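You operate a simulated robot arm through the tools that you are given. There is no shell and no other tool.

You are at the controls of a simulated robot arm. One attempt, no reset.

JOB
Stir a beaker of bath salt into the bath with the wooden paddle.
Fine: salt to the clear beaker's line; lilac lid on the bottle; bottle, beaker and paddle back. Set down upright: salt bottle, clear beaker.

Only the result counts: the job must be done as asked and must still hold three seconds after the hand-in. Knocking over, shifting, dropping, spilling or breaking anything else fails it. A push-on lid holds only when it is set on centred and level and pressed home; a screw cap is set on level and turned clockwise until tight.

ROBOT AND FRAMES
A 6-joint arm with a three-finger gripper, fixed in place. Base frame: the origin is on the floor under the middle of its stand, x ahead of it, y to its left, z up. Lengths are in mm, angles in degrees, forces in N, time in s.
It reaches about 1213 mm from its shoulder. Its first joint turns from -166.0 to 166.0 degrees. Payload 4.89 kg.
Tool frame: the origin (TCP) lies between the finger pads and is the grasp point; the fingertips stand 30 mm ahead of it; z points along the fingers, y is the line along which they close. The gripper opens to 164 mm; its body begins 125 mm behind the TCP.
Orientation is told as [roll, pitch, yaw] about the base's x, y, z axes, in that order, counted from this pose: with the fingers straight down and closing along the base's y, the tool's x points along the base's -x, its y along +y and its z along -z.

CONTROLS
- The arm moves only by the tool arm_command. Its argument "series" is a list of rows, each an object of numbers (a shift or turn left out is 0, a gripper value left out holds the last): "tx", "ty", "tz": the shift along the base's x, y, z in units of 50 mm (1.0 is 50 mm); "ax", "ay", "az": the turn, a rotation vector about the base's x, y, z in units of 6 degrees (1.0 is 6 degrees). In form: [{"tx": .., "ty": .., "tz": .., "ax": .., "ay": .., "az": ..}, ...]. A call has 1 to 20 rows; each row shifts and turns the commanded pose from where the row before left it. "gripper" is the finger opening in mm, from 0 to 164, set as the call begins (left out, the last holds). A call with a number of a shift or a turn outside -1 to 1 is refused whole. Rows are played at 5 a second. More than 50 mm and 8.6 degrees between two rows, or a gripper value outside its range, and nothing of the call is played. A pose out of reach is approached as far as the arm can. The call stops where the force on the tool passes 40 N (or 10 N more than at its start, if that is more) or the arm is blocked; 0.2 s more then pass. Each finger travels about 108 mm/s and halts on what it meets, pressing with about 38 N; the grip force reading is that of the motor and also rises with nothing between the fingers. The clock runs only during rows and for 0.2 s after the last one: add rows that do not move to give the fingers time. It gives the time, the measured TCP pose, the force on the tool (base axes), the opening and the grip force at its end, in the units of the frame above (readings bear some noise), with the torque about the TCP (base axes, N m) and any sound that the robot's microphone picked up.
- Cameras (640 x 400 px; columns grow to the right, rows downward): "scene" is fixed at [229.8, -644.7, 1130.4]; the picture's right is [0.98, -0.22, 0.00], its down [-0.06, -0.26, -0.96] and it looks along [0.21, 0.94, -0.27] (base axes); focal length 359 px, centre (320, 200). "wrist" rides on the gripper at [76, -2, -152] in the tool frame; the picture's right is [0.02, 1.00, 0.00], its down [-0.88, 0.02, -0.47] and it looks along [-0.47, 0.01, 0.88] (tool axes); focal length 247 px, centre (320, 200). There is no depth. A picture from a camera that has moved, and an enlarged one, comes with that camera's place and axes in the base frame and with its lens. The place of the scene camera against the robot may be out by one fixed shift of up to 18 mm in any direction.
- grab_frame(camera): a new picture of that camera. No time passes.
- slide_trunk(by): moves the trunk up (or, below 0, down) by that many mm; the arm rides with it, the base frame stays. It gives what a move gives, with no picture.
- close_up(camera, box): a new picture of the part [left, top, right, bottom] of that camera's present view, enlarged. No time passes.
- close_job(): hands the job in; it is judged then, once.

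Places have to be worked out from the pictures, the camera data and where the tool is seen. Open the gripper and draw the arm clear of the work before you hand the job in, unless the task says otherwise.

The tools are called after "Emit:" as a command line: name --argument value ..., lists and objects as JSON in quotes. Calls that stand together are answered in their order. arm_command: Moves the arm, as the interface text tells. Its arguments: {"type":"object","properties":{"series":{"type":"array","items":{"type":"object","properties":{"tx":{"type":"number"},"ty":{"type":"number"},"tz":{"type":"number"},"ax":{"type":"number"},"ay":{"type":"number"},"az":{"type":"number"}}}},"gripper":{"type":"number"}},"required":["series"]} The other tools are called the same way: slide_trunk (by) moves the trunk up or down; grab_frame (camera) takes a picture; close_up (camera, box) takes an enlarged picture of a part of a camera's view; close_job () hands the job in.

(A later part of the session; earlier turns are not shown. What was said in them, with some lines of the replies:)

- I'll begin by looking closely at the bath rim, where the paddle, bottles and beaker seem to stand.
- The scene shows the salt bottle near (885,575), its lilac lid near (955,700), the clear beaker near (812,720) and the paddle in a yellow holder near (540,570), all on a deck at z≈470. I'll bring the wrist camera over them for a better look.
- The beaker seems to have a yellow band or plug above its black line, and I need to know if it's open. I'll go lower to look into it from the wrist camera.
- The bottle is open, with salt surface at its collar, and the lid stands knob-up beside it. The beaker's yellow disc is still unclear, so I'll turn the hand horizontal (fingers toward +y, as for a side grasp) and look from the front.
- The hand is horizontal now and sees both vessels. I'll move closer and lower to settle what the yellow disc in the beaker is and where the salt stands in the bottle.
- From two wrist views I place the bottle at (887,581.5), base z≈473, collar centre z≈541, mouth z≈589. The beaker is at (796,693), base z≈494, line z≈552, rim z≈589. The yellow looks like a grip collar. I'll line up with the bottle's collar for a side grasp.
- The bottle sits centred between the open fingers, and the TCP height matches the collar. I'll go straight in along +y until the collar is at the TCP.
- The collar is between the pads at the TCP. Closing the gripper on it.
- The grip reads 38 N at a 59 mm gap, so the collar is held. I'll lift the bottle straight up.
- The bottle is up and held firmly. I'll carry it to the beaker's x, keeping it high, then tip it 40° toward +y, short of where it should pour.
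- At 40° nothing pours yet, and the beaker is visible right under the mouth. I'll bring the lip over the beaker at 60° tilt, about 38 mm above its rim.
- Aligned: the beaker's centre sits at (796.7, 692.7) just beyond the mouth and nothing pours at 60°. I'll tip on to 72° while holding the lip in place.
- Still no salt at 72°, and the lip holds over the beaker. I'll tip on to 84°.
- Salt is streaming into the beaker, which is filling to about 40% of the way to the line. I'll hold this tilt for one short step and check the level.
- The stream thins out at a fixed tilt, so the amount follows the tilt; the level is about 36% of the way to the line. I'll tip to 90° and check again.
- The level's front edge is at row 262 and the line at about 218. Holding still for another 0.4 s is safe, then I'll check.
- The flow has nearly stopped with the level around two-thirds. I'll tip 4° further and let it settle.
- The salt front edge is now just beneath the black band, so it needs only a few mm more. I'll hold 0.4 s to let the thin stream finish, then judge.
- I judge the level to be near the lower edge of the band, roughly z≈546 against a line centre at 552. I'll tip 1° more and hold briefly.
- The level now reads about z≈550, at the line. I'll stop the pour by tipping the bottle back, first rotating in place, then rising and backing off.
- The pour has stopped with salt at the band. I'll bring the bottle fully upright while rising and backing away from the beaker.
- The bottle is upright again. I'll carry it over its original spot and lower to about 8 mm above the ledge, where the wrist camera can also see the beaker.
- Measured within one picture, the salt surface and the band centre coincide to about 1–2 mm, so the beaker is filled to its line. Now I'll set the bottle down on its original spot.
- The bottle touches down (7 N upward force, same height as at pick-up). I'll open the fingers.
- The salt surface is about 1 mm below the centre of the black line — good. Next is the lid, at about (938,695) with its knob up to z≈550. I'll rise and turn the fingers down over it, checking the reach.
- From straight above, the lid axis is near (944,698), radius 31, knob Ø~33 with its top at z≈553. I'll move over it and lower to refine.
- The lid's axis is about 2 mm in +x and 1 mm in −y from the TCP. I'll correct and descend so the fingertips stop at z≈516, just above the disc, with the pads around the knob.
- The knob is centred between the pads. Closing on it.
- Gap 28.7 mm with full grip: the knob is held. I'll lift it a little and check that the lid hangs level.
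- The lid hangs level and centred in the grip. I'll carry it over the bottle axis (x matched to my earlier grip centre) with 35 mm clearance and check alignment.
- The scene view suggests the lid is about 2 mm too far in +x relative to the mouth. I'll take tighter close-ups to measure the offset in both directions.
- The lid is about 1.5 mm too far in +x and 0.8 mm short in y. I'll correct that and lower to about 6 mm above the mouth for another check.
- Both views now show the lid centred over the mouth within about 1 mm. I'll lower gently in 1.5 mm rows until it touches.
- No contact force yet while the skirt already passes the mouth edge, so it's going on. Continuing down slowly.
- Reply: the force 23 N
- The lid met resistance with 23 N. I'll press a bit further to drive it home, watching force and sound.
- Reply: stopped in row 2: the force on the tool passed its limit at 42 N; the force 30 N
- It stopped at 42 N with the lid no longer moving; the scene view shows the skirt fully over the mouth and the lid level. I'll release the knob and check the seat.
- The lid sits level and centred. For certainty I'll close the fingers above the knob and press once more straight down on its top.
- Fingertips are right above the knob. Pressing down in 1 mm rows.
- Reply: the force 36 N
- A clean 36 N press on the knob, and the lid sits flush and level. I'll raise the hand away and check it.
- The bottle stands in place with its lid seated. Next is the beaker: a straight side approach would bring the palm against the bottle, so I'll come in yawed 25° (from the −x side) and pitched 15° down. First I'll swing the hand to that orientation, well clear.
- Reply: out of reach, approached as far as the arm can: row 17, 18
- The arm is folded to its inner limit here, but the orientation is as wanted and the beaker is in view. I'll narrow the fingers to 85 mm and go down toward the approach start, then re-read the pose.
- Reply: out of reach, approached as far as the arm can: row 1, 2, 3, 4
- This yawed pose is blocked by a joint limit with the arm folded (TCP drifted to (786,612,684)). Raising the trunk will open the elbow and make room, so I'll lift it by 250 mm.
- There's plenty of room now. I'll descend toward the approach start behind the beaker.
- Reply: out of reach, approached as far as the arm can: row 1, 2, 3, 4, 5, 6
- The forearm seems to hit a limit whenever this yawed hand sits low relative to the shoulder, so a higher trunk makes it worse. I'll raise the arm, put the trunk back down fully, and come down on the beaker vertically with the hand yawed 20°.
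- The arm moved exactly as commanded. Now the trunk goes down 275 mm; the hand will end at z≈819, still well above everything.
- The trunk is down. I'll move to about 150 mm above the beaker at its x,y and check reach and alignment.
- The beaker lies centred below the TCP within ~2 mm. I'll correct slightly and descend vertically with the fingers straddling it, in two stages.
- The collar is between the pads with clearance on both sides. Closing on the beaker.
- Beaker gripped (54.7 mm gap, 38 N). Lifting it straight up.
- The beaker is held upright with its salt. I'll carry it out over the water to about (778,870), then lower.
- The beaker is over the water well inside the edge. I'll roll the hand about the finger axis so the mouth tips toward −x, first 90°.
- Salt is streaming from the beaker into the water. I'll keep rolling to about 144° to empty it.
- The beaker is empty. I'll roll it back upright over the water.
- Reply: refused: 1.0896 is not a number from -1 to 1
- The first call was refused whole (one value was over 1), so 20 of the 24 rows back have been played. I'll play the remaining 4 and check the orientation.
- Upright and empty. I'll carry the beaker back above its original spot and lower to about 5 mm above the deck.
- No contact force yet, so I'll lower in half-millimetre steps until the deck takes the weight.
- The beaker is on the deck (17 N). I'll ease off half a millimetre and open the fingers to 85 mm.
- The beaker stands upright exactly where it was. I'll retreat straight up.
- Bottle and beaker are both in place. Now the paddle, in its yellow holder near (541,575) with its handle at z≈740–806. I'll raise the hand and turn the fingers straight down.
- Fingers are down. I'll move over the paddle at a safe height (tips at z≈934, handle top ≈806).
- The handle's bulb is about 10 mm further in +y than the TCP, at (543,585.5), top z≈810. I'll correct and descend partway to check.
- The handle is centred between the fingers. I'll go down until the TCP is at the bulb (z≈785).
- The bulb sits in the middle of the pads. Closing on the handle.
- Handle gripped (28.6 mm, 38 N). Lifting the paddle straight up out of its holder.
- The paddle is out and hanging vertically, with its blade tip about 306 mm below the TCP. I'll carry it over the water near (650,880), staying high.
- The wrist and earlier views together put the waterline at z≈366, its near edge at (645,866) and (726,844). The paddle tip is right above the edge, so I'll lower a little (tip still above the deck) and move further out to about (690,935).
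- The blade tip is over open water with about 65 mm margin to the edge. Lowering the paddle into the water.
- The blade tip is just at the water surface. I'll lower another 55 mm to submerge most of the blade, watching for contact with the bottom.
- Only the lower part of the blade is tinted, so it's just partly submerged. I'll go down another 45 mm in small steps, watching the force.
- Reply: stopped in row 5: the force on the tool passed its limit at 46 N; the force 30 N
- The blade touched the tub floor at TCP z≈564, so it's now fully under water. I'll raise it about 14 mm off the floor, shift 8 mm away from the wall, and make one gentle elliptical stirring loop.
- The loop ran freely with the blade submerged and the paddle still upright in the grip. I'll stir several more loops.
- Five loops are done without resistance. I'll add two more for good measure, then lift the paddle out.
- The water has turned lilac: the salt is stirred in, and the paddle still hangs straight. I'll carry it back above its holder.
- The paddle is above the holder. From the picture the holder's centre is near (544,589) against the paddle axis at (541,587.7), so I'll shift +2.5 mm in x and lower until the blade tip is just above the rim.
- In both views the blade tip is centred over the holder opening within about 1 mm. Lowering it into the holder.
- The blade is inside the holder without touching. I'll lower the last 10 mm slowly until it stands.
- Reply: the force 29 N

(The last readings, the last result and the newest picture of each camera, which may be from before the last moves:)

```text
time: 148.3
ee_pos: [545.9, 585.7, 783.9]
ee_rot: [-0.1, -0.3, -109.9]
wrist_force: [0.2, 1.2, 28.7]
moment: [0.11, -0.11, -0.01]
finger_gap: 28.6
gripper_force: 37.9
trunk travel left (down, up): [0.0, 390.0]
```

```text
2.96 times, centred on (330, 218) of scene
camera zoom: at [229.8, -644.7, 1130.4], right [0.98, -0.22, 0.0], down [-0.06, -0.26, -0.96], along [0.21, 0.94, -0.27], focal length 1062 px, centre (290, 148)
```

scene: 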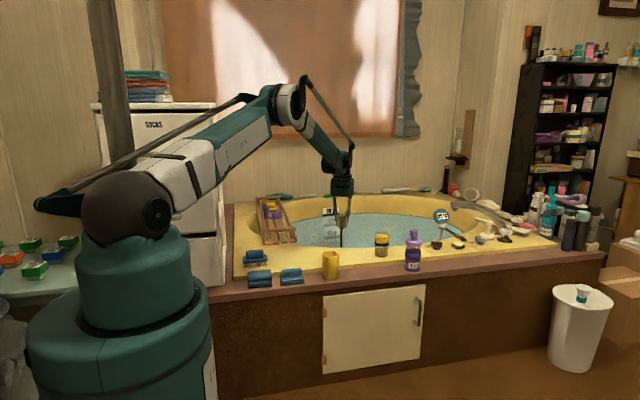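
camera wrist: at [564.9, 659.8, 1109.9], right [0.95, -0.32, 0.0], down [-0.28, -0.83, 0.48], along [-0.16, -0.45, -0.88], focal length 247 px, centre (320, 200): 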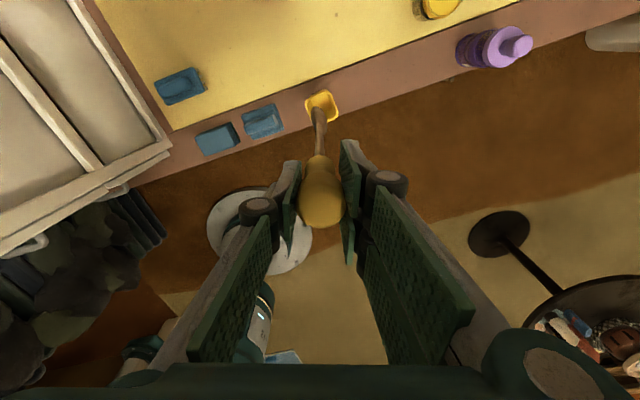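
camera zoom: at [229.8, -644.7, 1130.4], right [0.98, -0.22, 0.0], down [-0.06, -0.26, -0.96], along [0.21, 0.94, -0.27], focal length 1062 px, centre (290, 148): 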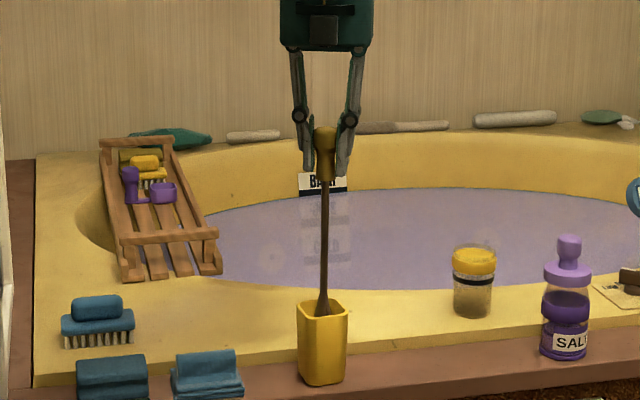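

It stands on the holder's floor at the original height (28.7 N contact). I'll ease up, shift 3 mm to match its original position exactly, and set it down again lightly.

Emit:
arm_command --series '[{"tz": 0.06}, {"tx": -0.066, "ty": -0.02}, {}, {"tz": -0.03}, {"tz": -0.01}, {}]'

Emit:
close_up --camera "wrist" --box '[270, 70, 370, 170]'

```text
time: 149.7
ee_pos: [543.0, 585.5, 785.6]
ee_rot: [-0.3, -0.3, -109.8]
wrist_force: [-0.3, 1.2, 8.8]
moment: [0.07, -0.05, 0.03]
finger_gap: 28.8
gripper_force: 37.9
trunk travel left (down, up): [0.0, 390.0]
```

```text
4.00 times, centred on (320, 120) of wrist
camera zoom: at [567.1, 658.2, 936.7], right [0.95, -0.32, 0.0], down [-0.28, -0.83, 0.48], along [-0.16, -0.45, -0.88], focal length 988 px, centre (320, 520)
```

zoom: 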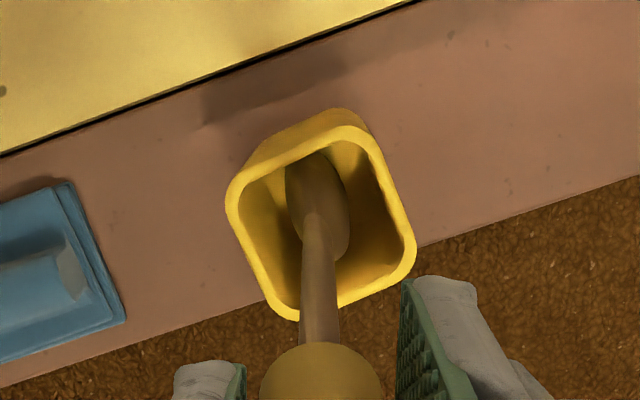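

Light contact (9 N) at the original spot. Releasing the handle.

Emit:
arm_command --gripper 100 --series '[{}, {}, {}, {}]'

Emit:
grab_frame --camera "wrist"

Emit:
close_up --camera "scene" --box '[290, 150, 370, 285]'

```text
time: 150.7
ee_pos: [543.0, 585.9, 783.6]
ee_rot: [-0.2, -0.2, -110.0]
wrist_force: [0.0, 0.1, -0.8]
moment: [0.03, 0.03, 0.02]
finger_gap: 100.0
gripper_force: 0.2
trunk travel left (down, up): [0.0, 390.0]
```

```text
taken
camera wrist: at [567.2, 658.4, 936.2], right [0.95, -0.32, 0.0], down [-0.28, -0.83, 0.48], along [-0.16, -0.45, -0.88], focal length 247 px, centre (320, 200)
```

wrist: 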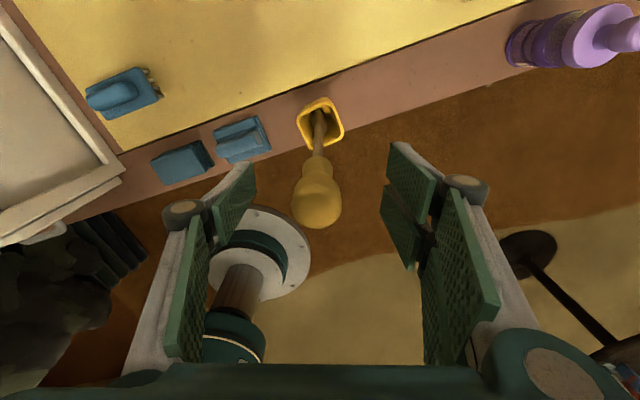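

```text
2.96 times, centred on (330, 218) of scene
camera zoom: at [229.8, -644.7, 1130.4], right [0.98, -0.22, 0.0], down [-0.06, -0.26, -0.96], along [0.21, 0.94, -0.27], focal length 1062 px, centre (290, 148)
```

zoom: 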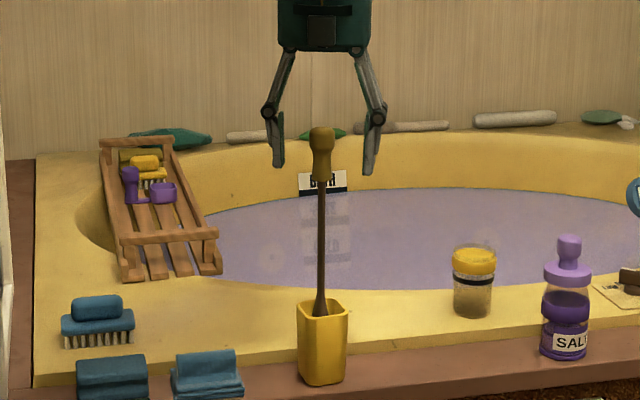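

The paddle stands in its holder. I'll wait a second to see whether it stays, then rise clear.

Emit:
arm_command --series '[{}, {}, {}, {}, {}]'

Emit:
close_up --camera "scene" --box '[290, 150, 370, 285]'

Emit:
grab_frame --camera "wrist"

```text
time: 151.9
ee_pos: [544.2, 585.5, 784.8]
ee_rot: [-0.2, -0.3, -109.9]
wrist_force: [-0.6, -0.1, 0.1]
moment: [0.01, 0.01, -0.04]
finger_gap: 100.0
gripper_force: 0.1
trunk travel left (down, up): [0.0, 390.0]
```

```text
2.96 times, centred on (330, 218) of scene
camera zoom: at [229.8, -644.7, 1130.4], right [0.98, -0.22, 0.0], down [-0.06, -0.26, -0.96], along [0.21, 0.94, -0.27], focal length 1062 px, centre (290, 148)
```

zoom: 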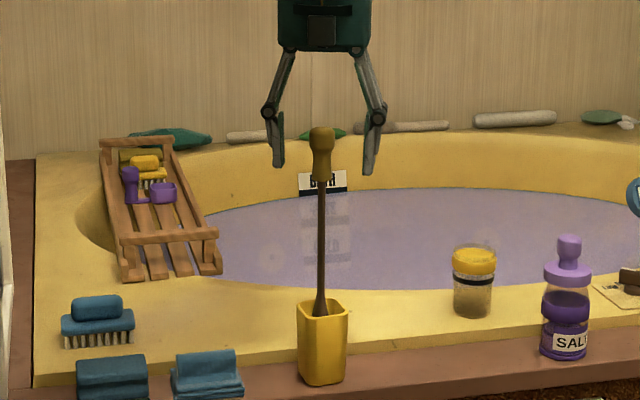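

```text
taken
camera wrist: at [567.2, 658.4, 936.2], right [0.95, -0.32, 0.0], down [-0.28, -0.83, 0.48], along [-0.16, -0.45, -0.88], focal length 247 px, centre (320, 200)
```

wrist: 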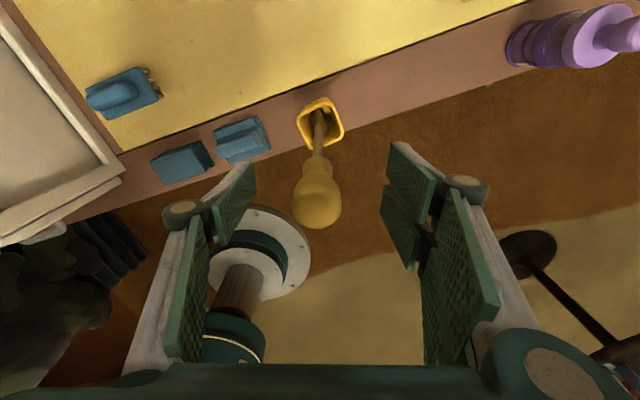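

It's stable. I'll raise the hand straight up and draw it clear of the bath.

Emit:
arm_command --series '[{"tz": 0.2}, {"tz": 0.4}, {"tz": 0.6}, {"tz": 0.6}, {"tz": 0.6}, {"tz": 0.6}, {"tz": 0.6}, {"tz": 0.6}, {"tx": 0.2, "ty": -0.6}, {"tx": 0.2, "ty": -0.6}, {"tx": 0.2, "ty": -0.6}, {"tx": 0.2, "ty": -0.6}, {}]'

Emit:
grab_frame --camera "scene"

Emit:
close_up --camera "scene" --box '[230, 180, 390, 300]'

Emit:
close_up --camera "scene" --box '[360, 180, 520, 300]'

Emit:
grab_frame --camera "wrist"

```text
time: 154.7
ee_pos: [586.3, 464.6, 992.6]
ee_rot: [-0.2, -0.3, -109.9]
wrist_force: [-0.4, -0.1, 0.8]
moment: [-0.07, -0.07, -0.03]
finger_gap: 100.0
gripper_force: 0.0
trunk travel left (down, up): [0.0, 390.0]
```

```text
taken
```

scene: 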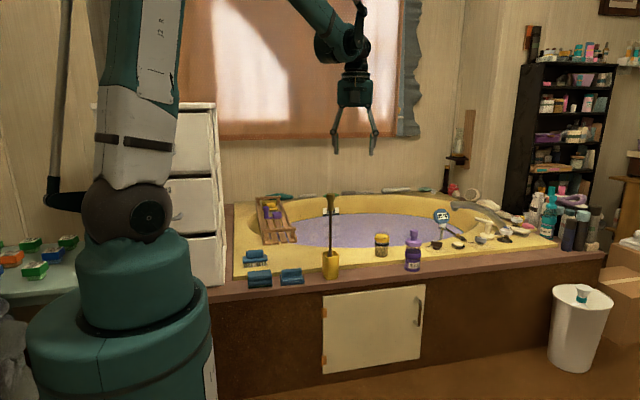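

```text
3.33 times, centred on (310, 240) of scene
camera zoom: at [229.8, -644.7, 1130.4], right [0.98, -0.22, 0.0], down [-0.06, -0.26, -0.96], along [0.21, 0.94, -0.27], focal length 1195 px, centre (353, 67)
```

zoom: 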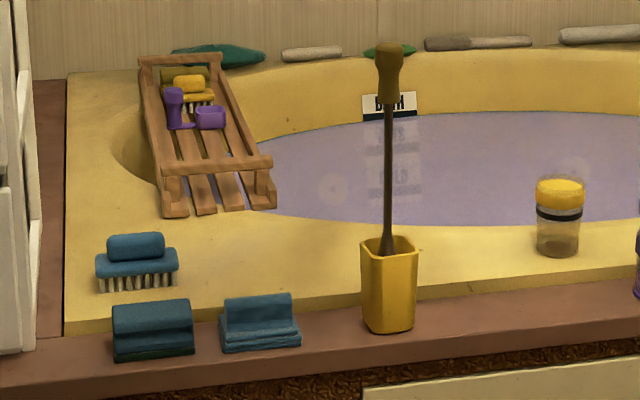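

```text
3.33 times, centred on (440, 240) of scene
camera zoom: at [229.8, -644.7, 1130.4], right [0.98, -0.22, 0.0], down [-0.06, -0.26, -0.96], along [0.21, 0.94, -0.27], focal length 1195 px, centre (-80, 67)
```

zoom: 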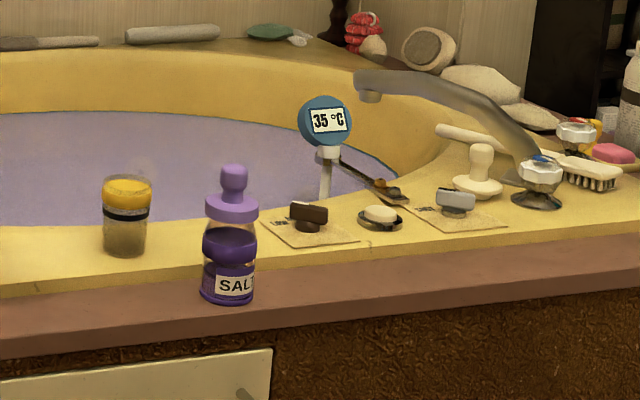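

```text
taken
camera wrist: at [609.9, 537.8, 1145.2], right [0.95, -0.32, 0.0], down [-0.28, -0.83, 0.48], along [-0.16, -0.45, -0.88], focal length 247 px, centre (320, 200)
```

wrist: 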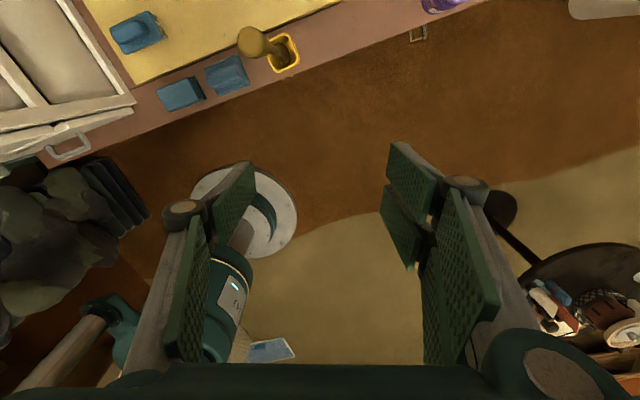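

Everything is in place: the bottle is lidded, the beaker empty and upright, the paddle in its holder and the water evenly lilac. I'll take one last close look at the lid and move the arm a bit further away with the gripper open.

Emit:
arm_command --gripper 160 --series '[{"tx": 0.2, "ty": -0.6, "tz": 0.2}, {"tx": 0.2, "ty": -0.6, "tz": 0.2}, {}, {}, {}, {}, {}, {}, {}, {}, {}, {}]'

Emit:
close_up --camera "scene" --box '[395, 225, 431, 275]'

Emit:
close_up --camera "scene" --box '[300, 180, 400, 290]'

```text
time: 157.3
ee_pos: [604.5, 404.4, 1015.1]
ee_rot: [-0.2, -0.3, -110.0]
wrist_force: [0.0, -0.4, 0.4]
moment: [0.01, 0.0, -0.01]
finger_gap: 160.2
gripper_force: 0.1
trunk travel left (down, up): [0.0, 390.0]
```

```text
8.00 times, centred on (413, 250) of scene
camera zoom: at [229.8, -644.7, 1130.4], right [0.98, -0.22, 0.0], down [-0.06, -0.26, -0.96], along [0.21, 0.94, -0.27], focal length 2869 px, centre (-424, -200)
```

zoom: 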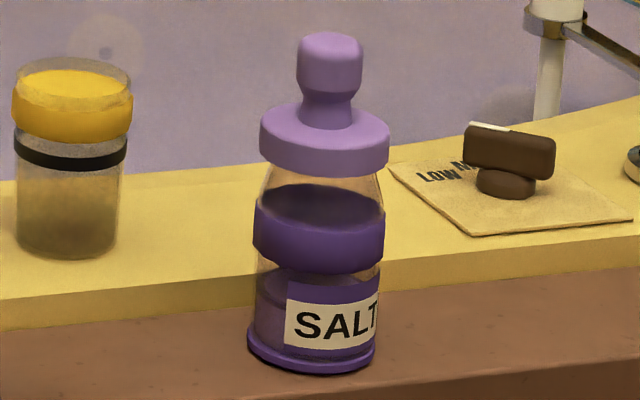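

```text
3.64 times, centred on (350, 235) of scene
camera zoom: at [229.8, -644.7, 1130.4], right [0.98, -0.22, 0.0], down [-0.06, -0.26, -0.96], along [0.21, 0.94, -0.27], focal length 1304 px, centre (211, 73)
```

zoom: 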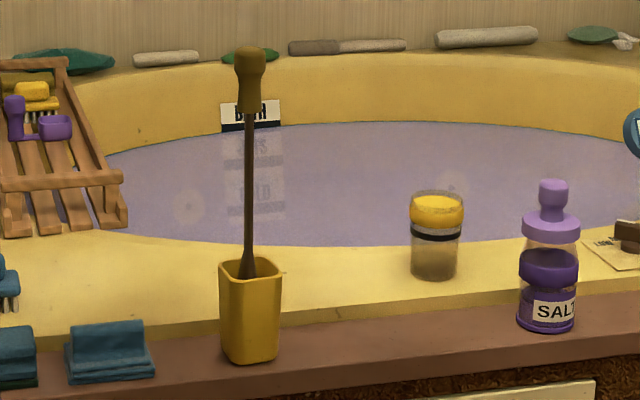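

The lid sits level on the bottle. The beaker and bottle stand upright in their places, the paddle is steady in its holder, and the arm is clear with the gripper open. Handing in.

Emit:
close_job

```text
The job is handed in.
```

The job is done and handed in: the bath salt is stirred in and the water has turned lilac. I don't have the verdict on it.

- **Salt:** I filled the clear beaker to its black line, reading about 1 mm below the line's centre. I emptied it into the bath and saw none left inside.
- **Lid:** The lilac lid is back on the bottle, centred and level. I pressed it home twice, at about 42 N and 36 N, but heard no click.
- **Bottle and beaker:** Both stand upright where they started.
- **Paddle:** It is back in its yellow holder, within a few millimetres of where it stood. While lowering it into the bath I bumped the tub floor with about 46 N. I then raised it clear and stirred seven loops, with no damage visible.
- **Arm:** The gripper is open and the arm is drawn clear.

In the last pictures nothing else looked moved, spilled or knocked over.
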